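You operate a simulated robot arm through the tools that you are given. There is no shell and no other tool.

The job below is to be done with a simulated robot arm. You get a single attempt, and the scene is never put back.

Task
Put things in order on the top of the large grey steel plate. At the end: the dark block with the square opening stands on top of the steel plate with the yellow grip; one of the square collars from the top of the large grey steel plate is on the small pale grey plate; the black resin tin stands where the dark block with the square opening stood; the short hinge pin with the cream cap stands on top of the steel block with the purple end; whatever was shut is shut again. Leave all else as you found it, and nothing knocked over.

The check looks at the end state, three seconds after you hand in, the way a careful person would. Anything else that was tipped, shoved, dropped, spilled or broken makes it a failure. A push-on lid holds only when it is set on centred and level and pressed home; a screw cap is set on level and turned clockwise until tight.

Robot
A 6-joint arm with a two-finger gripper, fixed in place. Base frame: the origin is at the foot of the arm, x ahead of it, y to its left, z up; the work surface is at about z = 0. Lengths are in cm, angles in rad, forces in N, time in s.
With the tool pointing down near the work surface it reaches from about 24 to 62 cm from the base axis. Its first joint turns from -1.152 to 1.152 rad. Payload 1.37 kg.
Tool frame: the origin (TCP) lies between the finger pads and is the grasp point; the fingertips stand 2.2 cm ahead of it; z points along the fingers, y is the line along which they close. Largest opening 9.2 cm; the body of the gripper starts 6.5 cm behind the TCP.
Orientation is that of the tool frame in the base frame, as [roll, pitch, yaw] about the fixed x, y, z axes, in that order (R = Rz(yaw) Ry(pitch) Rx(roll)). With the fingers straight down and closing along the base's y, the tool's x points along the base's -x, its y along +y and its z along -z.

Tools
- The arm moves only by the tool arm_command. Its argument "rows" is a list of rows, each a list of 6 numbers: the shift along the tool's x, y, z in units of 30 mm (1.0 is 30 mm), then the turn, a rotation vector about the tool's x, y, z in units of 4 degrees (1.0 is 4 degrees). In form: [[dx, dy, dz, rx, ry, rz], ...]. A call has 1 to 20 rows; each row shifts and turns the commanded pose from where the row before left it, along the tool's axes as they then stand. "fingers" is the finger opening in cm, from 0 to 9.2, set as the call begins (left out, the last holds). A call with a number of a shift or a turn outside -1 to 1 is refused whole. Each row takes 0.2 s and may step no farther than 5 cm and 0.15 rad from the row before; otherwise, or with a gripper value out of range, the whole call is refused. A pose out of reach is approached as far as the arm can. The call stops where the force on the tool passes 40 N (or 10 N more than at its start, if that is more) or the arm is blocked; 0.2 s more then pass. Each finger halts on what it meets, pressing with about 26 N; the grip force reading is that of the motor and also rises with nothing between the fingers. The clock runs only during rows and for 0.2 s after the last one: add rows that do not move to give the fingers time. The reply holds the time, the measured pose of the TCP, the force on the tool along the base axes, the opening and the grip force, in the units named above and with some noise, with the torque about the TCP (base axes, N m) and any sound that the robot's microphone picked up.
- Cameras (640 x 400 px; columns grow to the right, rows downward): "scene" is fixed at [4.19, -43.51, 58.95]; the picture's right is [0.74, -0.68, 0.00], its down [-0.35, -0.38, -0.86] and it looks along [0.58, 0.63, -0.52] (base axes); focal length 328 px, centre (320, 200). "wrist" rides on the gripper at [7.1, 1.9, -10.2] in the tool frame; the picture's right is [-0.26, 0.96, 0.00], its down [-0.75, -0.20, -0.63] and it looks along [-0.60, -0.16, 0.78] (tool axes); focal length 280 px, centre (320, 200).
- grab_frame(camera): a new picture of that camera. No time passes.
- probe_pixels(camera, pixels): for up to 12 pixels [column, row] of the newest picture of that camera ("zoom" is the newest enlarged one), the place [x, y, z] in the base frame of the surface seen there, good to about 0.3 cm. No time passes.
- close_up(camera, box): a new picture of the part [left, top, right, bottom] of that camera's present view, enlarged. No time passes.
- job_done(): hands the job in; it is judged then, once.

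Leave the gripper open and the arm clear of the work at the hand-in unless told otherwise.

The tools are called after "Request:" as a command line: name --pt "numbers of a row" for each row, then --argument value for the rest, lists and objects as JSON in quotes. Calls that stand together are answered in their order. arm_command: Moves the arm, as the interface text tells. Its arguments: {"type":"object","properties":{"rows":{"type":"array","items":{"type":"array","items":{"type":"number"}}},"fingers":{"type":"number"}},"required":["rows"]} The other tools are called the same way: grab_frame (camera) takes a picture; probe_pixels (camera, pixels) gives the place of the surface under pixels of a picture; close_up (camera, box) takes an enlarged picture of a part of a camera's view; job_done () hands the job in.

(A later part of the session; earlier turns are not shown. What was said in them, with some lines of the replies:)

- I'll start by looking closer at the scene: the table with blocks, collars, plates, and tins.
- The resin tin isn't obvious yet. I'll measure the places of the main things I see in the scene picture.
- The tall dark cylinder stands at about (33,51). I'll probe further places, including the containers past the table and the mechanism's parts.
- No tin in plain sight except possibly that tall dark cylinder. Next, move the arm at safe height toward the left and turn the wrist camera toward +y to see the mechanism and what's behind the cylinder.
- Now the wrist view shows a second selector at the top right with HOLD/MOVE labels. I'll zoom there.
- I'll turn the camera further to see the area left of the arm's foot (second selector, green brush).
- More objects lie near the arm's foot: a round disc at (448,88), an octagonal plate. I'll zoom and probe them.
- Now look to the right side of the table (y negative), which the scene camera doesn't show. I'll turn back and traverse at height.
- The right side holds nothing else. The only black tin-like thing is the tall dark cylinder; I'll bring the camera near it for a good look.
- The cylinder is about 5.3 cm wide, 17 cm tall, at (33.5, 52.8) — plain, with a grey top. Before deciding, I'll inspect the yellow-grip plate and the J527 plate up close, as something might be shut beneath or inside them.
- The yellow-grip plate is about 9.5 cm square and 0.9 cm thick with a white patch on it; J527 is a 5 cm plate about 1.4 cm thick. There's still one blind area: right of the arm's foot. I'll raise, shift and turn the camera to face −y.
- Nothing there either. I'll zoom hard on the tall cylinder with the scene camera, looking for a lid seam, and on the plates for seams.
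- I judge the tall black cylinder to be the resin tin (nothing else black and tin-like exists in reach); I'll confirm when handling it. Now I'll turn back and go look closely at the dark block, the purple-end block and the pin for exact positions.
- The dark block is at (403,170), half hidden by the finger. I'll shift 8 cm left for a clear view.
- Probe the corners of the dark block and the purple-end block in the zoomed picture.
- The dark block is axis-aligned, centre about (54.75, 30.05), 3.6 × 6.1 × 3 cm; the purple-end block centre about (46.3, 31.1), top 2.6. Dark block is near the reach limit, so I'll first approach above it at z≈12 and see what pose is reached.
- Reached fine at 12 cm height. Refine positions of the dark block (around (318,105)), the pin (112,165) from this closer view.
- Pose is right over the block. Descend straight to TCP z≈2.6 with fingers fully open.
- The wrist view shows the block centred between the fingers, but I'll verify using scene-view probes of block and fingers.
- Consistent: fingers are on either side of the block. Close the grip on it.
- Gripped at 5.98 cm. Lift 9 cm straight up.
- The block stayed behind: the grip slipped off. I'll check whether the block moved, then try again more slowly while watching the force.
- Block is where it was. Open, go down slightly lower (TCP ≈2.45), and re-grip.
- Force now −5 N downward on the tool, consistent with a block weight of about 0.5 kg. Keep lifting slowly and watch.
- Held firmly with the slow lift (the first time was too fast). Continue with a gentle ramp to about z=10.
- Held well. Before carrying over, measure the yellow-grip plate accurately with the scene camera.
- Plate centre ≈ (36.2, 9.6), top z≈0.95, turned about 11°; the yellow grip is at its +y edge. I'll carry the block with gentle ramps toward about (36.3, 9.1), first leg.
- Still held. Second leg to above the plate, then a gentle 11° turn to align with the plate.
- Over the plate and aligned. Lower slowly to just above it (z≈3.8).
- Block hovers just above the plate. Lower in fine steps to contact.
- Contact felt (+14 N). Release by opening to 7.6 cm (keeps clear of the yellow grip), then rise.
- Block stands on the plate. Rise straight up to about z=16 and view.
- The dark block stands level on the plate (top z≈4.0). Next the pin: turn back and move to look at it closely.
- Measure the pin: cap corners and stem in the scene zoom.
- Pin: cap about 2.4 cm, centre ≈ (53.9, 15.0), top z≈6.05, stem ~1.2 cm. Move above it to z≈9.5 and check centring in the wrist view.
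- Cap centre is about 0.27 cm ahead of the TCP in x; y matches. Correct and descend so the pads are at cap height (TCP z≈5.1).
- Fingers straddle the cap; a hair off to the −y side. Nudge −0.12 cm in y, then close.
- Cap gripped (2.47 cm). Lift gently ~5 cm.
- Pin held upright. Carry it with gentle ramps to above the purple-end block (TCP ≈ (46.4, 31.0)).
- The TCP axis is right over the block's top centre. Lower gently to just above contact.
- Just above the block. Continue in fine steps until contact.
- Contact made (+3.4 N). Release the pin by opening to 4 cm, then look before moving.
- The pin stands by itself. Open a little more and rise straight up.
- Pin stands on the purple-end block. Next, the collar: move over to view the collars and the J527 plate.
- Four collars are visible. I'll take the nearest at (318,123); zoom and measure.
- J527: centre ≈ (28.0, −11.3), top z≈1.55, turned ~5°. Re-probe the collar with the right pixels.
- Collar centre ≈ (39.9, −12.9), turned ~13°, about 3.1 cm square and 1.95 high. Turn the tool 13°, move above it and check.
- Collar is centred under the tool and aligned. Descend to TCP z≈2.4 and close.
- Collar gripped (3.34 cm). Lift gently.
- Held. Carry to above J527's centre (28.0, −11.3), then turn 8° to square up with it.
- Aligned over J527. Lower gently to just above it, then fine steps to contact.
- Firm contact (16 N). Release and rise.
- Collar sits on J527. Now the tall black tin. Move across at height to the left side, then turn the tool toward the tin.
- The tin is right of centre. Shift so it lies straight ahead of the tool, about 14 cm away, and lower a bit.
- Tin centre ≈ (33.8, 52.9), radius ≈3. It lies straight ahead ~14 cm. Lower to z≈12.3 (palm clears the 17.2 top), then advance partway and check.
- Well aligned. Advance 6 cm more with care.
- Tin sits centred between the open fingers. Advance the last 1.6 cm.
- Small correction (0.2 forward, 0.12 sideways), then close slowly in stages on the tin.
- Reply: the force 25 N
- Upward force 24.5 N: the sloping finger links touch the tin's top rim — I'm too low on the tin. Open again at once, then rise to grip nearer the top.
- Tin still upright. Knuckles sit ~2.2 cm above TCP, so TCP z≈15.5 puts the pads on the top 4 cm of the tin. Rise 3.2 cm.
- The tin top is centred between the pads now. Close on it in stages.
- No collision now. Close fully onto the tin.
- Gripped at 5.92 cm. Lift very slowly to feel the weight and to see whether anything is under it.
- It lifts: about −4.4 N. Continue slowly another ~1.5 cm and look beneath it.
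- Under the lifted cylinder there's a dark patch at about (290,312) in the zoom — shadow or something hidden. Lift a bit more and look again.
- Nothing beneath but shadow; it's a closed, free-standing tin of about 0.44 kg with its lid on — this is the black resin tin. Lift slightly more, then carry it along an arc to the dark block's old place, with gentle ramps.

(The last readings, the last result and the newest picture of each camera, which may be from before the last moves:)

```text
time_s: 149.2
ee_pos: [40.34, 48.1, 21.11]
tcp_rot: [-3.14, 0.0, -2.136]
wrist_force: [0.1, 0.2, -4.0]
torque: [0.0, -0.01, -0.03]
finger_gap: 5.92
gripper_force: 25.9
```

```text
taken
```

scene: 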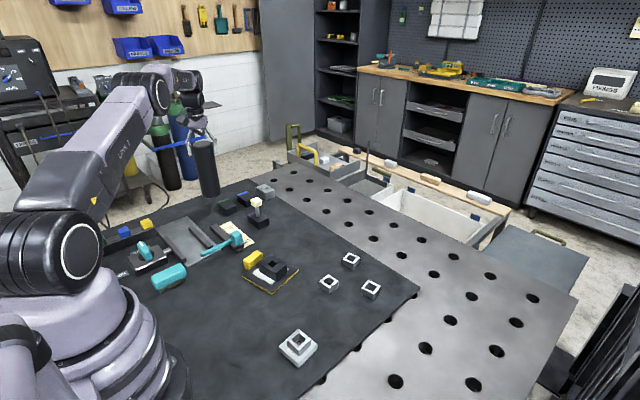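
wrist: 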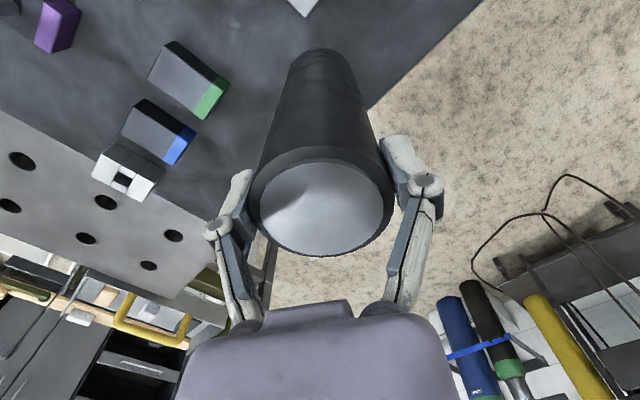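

Tin held vertical, clear of everything. Next arc segments.

Request:
arm_command --pt "0.009 -0.046 0 0 0 0" --pt "0.019 -0.092 0 0 0 0" --pt "0.028 -0.139 0 0 0 0" --pt "0.038 -0.185 0 0 0 0" --pt "0.047 -0.231 0 0 0 0" --pt "0.057 -0.277 0 0 0 0" --pt "0.057 -0.277 0 0 0 0" --pt "0.057 -0.277 0 0 0 0" --pt "0.057 -0.277 0 0 0 0" --pt "0.047 -0.231 0 0 0 0" --pt "0.038 -0.185 0 0 0 0" --pt "0.028 -0.139 0 0 0 0" --pt "0.019 -0.092 0 0 0 0" --pt "0.009 -0.046 0 0 0 0"

Request:
arm_command --pt "0.015 -0.045 0 0 0 0" --pt "0.029 -0.09 0 0 0 0" --pt "0.044 -0.135 0 0 0 0" --pt "0.058 -0.18 0 0 0 0" --pt "0.073 -0.225 0 0 0 0" --pt "0.087 -0.27 0 0 0 0" --pt "0.087 -0.27 0 0 0 0" --pt "0.087 -0.27 0 0 0 0" --pt "0.087 -0.27 0 0 0 0" --pt "0.073 -0.225 0 0 0 0" --pt "0.058 -0.18 0 0 0 0" --pt "0.044 -0.135 0 0 0 0" --pt "0.029 -0.09 0 0 0 0" --pt "0.015 -0.045 0 0 0 0"

Request:
grab_frame --camera "scene"

Request:
grab_frame --camera "wrist"

```text
time_s: 152.2
ee_pos: [45.89, 42.84, 20.99]
tcp_rot: [3.141, -0.001, -2.136]
wrist_force: [-0.7, -0.7, -4.5]
torque: [0.0, 0.01, 0.0]
finger_gap: 5.91
gripper_force: 26.1
```

```text
time_s: 155.2
ee_pos: [50.85, 37.03, 21.02]
tcp_rot: [-3.141, 0.0, -2.135]
wrist_force: [-0.3, 0.0, -3.3]
torque: [0.02, 0.02, 0.03]
finger_gap: 5.94
gripper_force: 25.8
```

```text
taken
```

scene: 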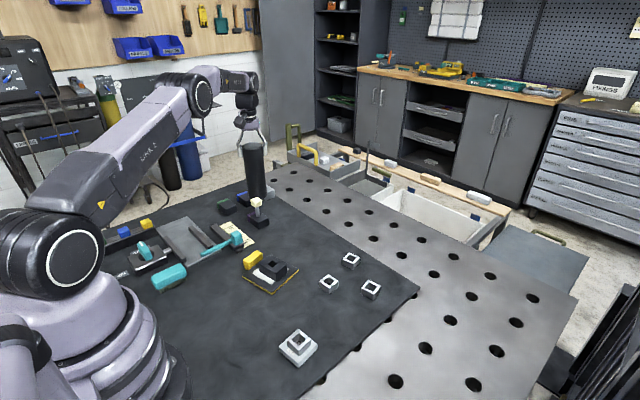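

```text
taken
```

wrist: 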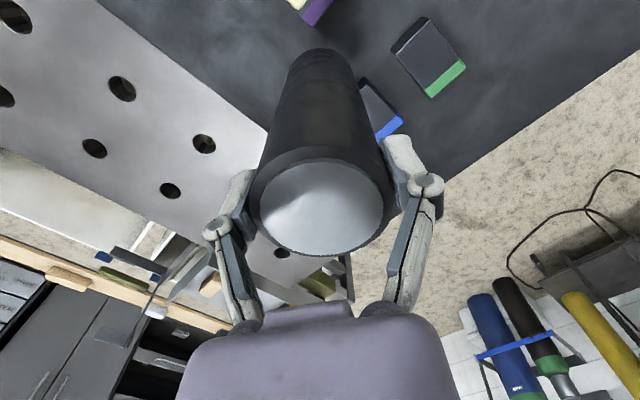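

Last arc segment to above the dark block's former spot (54.75, 30.05).

Request:
arm_command --pt "0.023 -0.043 0 0 0 0" --pt "0.047 -0.087 0 0 0 0" --pt "0.07 -0.13 0 0 0 0" --pt "0.094 -0.174 0 0 0 0" --pt "0.117 -0.217 0 0 0 0" --pt "0.141 -0.26 0 0 0 0" --pt "0.141 -0.26 0 0 0 0" --pt "0.141 -0.26 0 0 0 0" --pt "0.141 -0.26 0 0 0 0" --pt "0.117 -0.217 0 0 0 0" --pt "0.094 -0.174 0 0 0 0" --pt "0.07 -0.13 0 0 0 0" --pt "0.047 -0.087 0 0 0 0" --pt "0.023 -0.043 0 0 0 0"

Request:
close_up --camera "scene" --box '[220, 120, 320, 240]'

Request:
grab_frame --camera "wrist"

```text
time_s: 158.2
ee_pos: [54.67, 30.0, 21.02]
tcp_rot: [3.141, 0.001, -2.137]
wrist_force: [0.2, -0.6, -3.9]
torque: [-0.02, 0.0, 0.02]
finger_gap: 5.92
gripper_force: 26.3
```

```text
3.33 times, centred on (270, 180) of scene
```

zoom: 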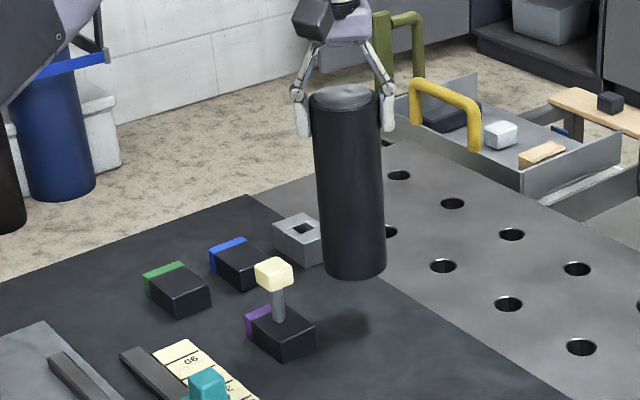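

```text
taken
```

wrist: 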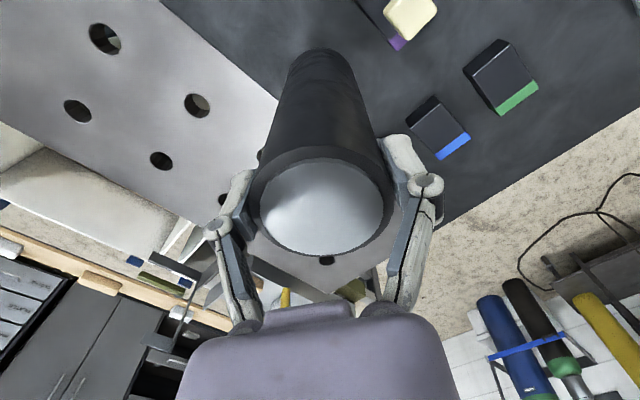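

Over the spot. Lower with a gentle ramp to just above the mat.

Request:
arm_command --pt "0 0 0.05 0 0 0" --pt "0 0 0.08 0 0 0" --pt "0 0 0.11 0 0 0" --pt "0 0 0.13 0 0 0" --pt "0 0 0.14 0 0 0" --pt "0 0 0.14 0 0 0" --pt "0 0 0.14 0 0 0" --pt "0 0 0.14 0 0 0" --pt "0 0 0.14 0 0 0" --pt "0 0 0.14 0 0 0" --pt "0 0 0.13 0 0 0" --pt "0 0 0.11 0 0 0" --pt "0 0 0.08 0 0 0" --pt "0 0 0.05 0 0 0" --pt "0 0 0.03 0 0 0"

Request:
close_up --camera "scene" --box '[220, 130, 320, 240]'

```text
time_s: 161.4
ee_pos: [54.69, 30.04, 16.12]
tcp_rot: [-3.141, 0.0, -2.135]
wrist_force: [-0.8, -0.2, -4.1]
torque: [-0.01, -0.03, -0.04]
finger_gap: 5.92
gripper_force: 26.2
```

```text
3.64 times, centred on (270, 185) of scene
```

zoom: 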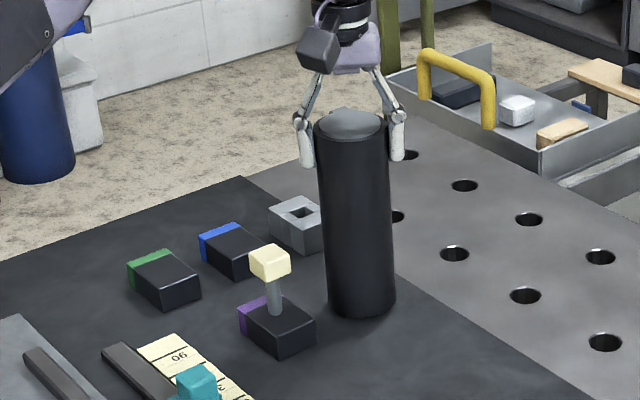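

Just above the mat now. Fine steps down to contact.

Request:
arm_command --pt "0 0 0.03 0 0 0" --pt "0 0 0.03 0 0 0" --pt "0 0 0.03 0 0 0"

Request:
arm_command --pt "0 0 0.02 0 0 0" --pt "0 0 0.02 0 0 0"

```text
time_s: 162.2
ee_pos: [54.69, 30.04, 16.01]
tcp_rot: [3.141, 0.0, -2.137]
wrist_force: [-0.8, -0.6, -5.5]
torque: [-0.02, 0.0, 0.0]
finger_gap: 5.92
gripper_force: 26.0
```

```text
time_s: 162.8
ee_pos: [54.68, 30.03, 15.9]
tcp_rot: [3.142, 0.0, -2.135]
wrist_force: [0.2, 0.2, -5.7]
torque: [-0.02, 0.01, -0.01]
finger_gap: 5.93
gripper_force: 25.7
```

Request:
arm_command --pt "0 0 0.02 0 0 0" --pt "0 0 0.02 0 0 0"

Request:
arm_command --pt "0 0 0.02 0 0 0" --pt "0 0 0.02 0 0 0"

```text
time_s: 163.4
ee_pos: [54.62, 30.06, 15.68]
tcp_rot: [-3.141, 0.0, -2.135]
wrist_force: [0.0, 0.0, -3.8]
torque: [0.01, 0.03, 0.0]
finger_gap: 5.92
gripper_force: 25.6
```

```text
time_s: 164.0
ee_pos: [54.73, 30.11, 15.74]
tcp_rot: [-3.141, -0.001, -2.136]
wrist_force: [-1.1, -1.4, -1.5]
torque: [-0.05, 0.1, 0.02]
finger_gap: 5.92
gripper_force: 25.5
```

Contact starting (−1.5 N). One more fine step.

Request:
arm_command --pt "0 0 0.015 0 0 0" --pt "0 0 0 0 0 0"

Request:
close_up --camera "scene" --box '[240, 140, 310, 220]'

```text
time_s: 164.6
ee_pos: [54.76, 29.96, 15.71]
tcp_rot: [-3.14, 0.0, -2.136]
wrist_force: [-1.5, -2.4, 3.5]
torque: [-0.22, 0.29, 0.05]
finger_gap: 5.92
gripper_force: 25.6
```

```text
5.00 times, centred on (275, 180) of scene
```

zoom: 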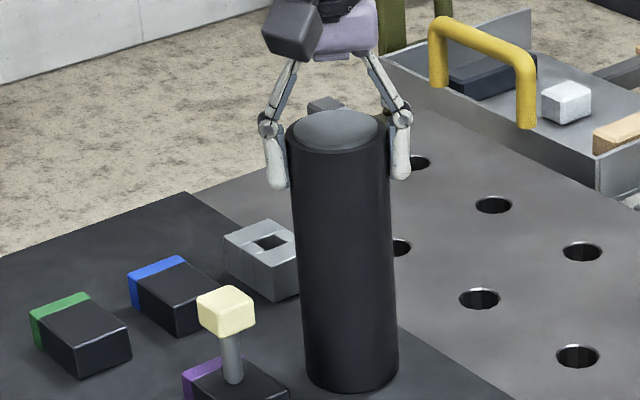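

Tin rests on the mat (+3.5 N). Release by opening; then look.

Request:
arm_command --pt "0 0 0 0 0 0" --pt "0 0 0 0 0 0" --pt "0 0 0 0 0 0" --pt "0 0 0 0 0 0" --fingers 8.6

Request:
close_up --camera "scene" --box '[240, 140, 310, 220]'

Request:
grab_frame --camera "wrist"

```text
time_s: 165.6
ee_pos: [54.69, 30.14, 15.56]
tcp_rot: [3.141, 0.001, -2.136]
wrist_force: [-0.7, 0.0, -0.8]
torque: [0.02, 0.0, -0.03]
finger_gap: 8.61
gripper_force: 0.1
```

```text
5.00 times, centred on (275, 180) of scene
```

zoom: 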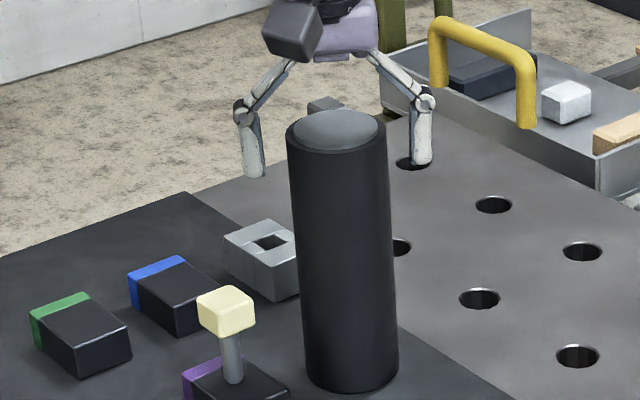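

```text
taken
```

wrist: 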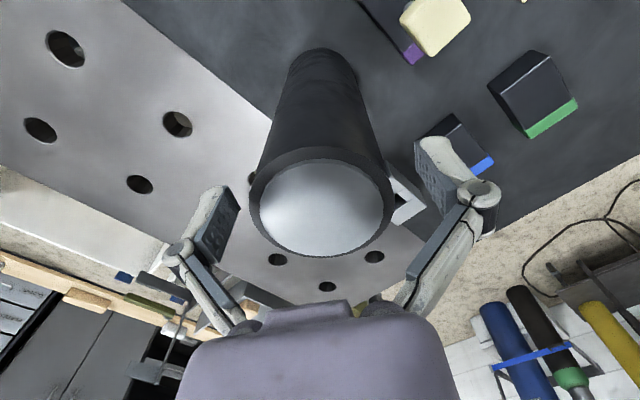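

Tin stands alone. Rise straight up to z≈21, then retract and rise.

Request:
arm_command --pt "0 0 -0.2 0 0 0" --pt "0 0 -0.4 0 0 0" --pt "0 0 -0.5 0 0 0" --pt "0 0 -0.5 0 0 0" --pt "0 0 -0.3 0 0 0" --pt "0 0 0 0 0 0"

Request:
arm_command --pt "0.3 0 -0.4 0 0 0" --pt "0.5 0.2 -0.5 0 0 0" --pt "0.7 0.3 -0.6 0 0 0" --pt "0.7 0.3 -0.5 0 0 0" --pt "0.7 0.3 -0.3 0 0 0" --pt "0.7 0.3 0 0 0 0" --pt "0.7 0.3 0 0 0 0" --pt "0.5 0.2 0 0 0 0" --pt "0 0 0 0 0 0"

Request:
grab_frame --camera "scene"

Request:
grab_frame --camera "wrist"

```text
time_s: 167.0
ee_pos: [54.68, 30.08, 21.26]
tcp_rot: [-3.139, 0.001, -2.137]
wrist_force: [-0.4, 0.2, -0.4]
torque: [-0.03, 0.0, 0.0]
finger_gap: 8.6
gripper_force: 0.0
```

```text
time_s: 169.0
ee_pos: [42.17, 20.75, 28.15]
tcp_rot: [-3.141, 0.002, -2.136]
wrist_force: [0.6, -1.1, -0.5]
torque: [0.02, 0.02, 0.04]
finger_gap: 8.6
gripper_force: 0.0
```

```text
taken
```

scene: 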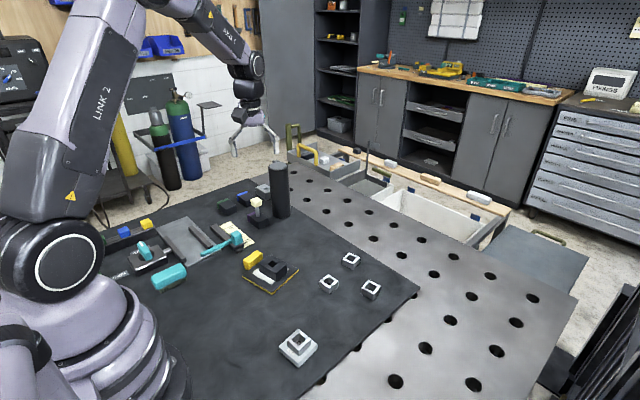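

```text
taken
```

wrist: 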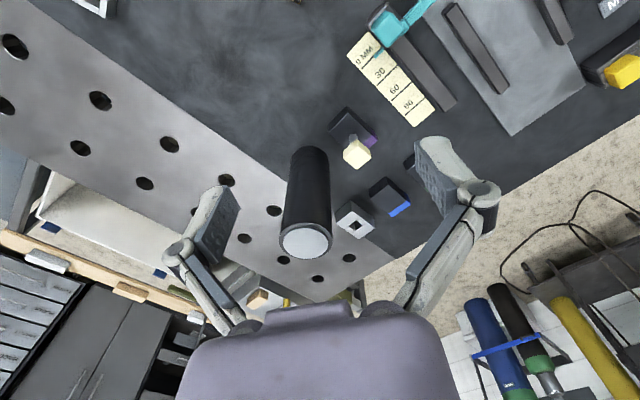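

Everything is placed. Verify with close-ups: tin, pin, block on plate, collar.

Request:
close_up --camera "wrist" --box '[250, 100, 430, 270]'

Request:
close_up --camera "scene" --box '[225, 150, 315, 240]'

Request:
probe_pixels --camera "zoom" --pixels '[[355, 150], [360, 290], [385, 60], [340, 250], [395, 250], [370, 55], [360, 305], [230, 190], [240, 245], [265, 290], [240, 225], [420, 260]]'

Request:
close_up --camera "scene" --box '[230, 230, 400, 380]'

Request:
close_up --camera "scene" --box '[90, 180, 250, 300]'

```text
2.35 times, centred on (340, 185) of wrist
```

zoom: 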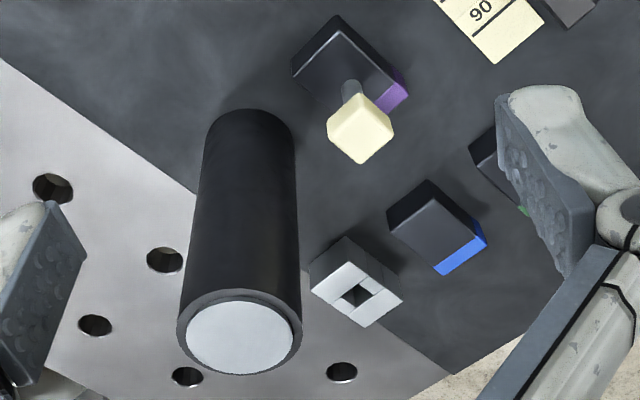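

```text
4.44 times, centred on (270, 195) of scene
```

zoom: 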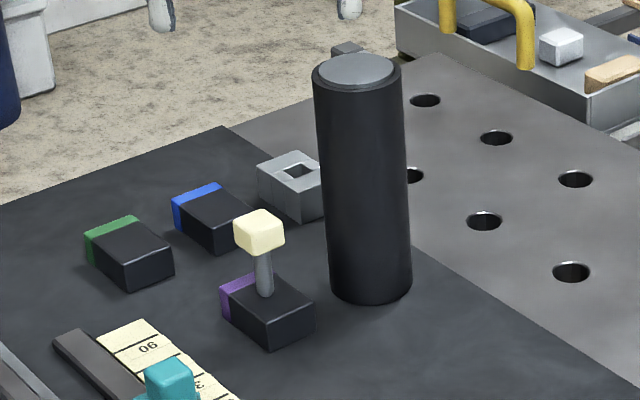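

```text
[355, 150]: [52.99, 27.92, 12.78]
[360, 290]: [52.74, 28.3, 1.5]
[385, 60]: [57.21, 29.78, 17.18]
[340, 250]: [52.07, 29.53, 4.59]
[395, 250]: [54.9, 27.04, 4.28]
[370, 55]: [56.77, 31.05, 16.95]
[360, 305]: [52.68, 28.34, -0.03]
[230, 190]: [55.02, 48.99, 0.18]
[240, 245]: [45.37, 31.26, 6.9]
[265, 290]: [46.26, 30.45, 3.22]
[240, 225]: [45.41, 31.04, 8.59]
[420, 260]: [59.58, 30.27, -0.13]
```

```text
2.67 times, centred on (315, 305) of scene
```

zoom: 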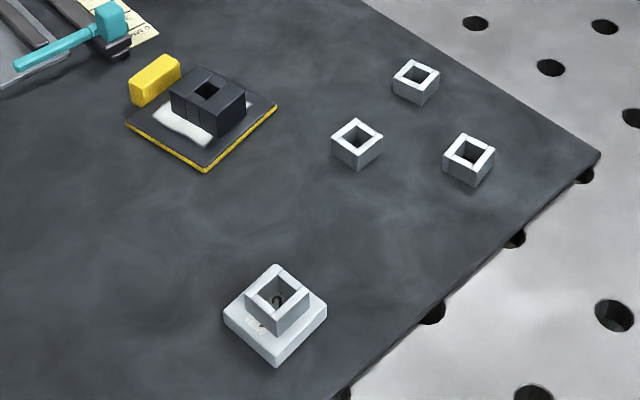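

```text
3.33 times, centred on (170, 240) of scene
```

zoom: 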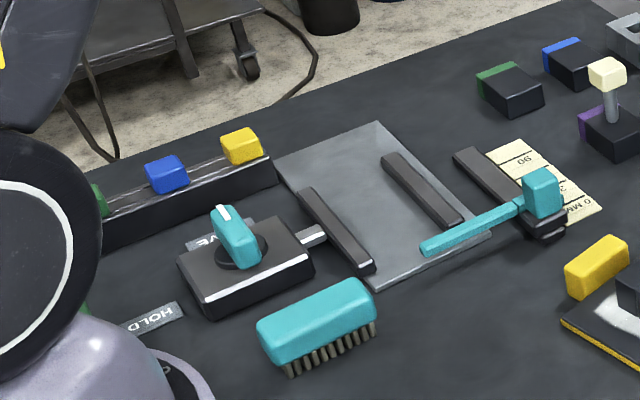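

All four results check out: the dark block is on the yellow-grip plate, a collar is on J527, and the pin is upright on the purple-end block. The tin stands at about (54.7, 30) with its lid shut. The gripper is open and the arm is clear, so I'm handing in.

Request:
job_done

```text
The job is handed in.
```

I finished all four moves and handed the job in. The end state looked right in the last pictures, but I don't have the check's result.

- **Dark block with the square opening:** it stands level on the steel plate with the yellow grip. My first grip slipped off it, but it hadn't moved, and a slower lift worked.
- **Square collar:** one collar, the one nearest the J527 plate, sits on that small pale grey plate. The other three are where they were.
- **Hinge pin with the cream cap:** it stands upright on the steel block with the purple end.
- **Black resin tin:** it stands where the dark block was, at about (54.7, 30.0), with its lid on. On my first attempt the finger links pressed on its top rim; it stayed upright, and I gripped it higher up.

I took the tall black cylinder at the left corner of the table to be the resin tin. Nothing else in reach was black and tin-like, and there was nothing underneath when I lifted it. If the tin was really something hidden elsewhere, that part is wrong.

I didn't open anything, so nothing needed shutting again. The gripper is open and the arm is clear of the work.
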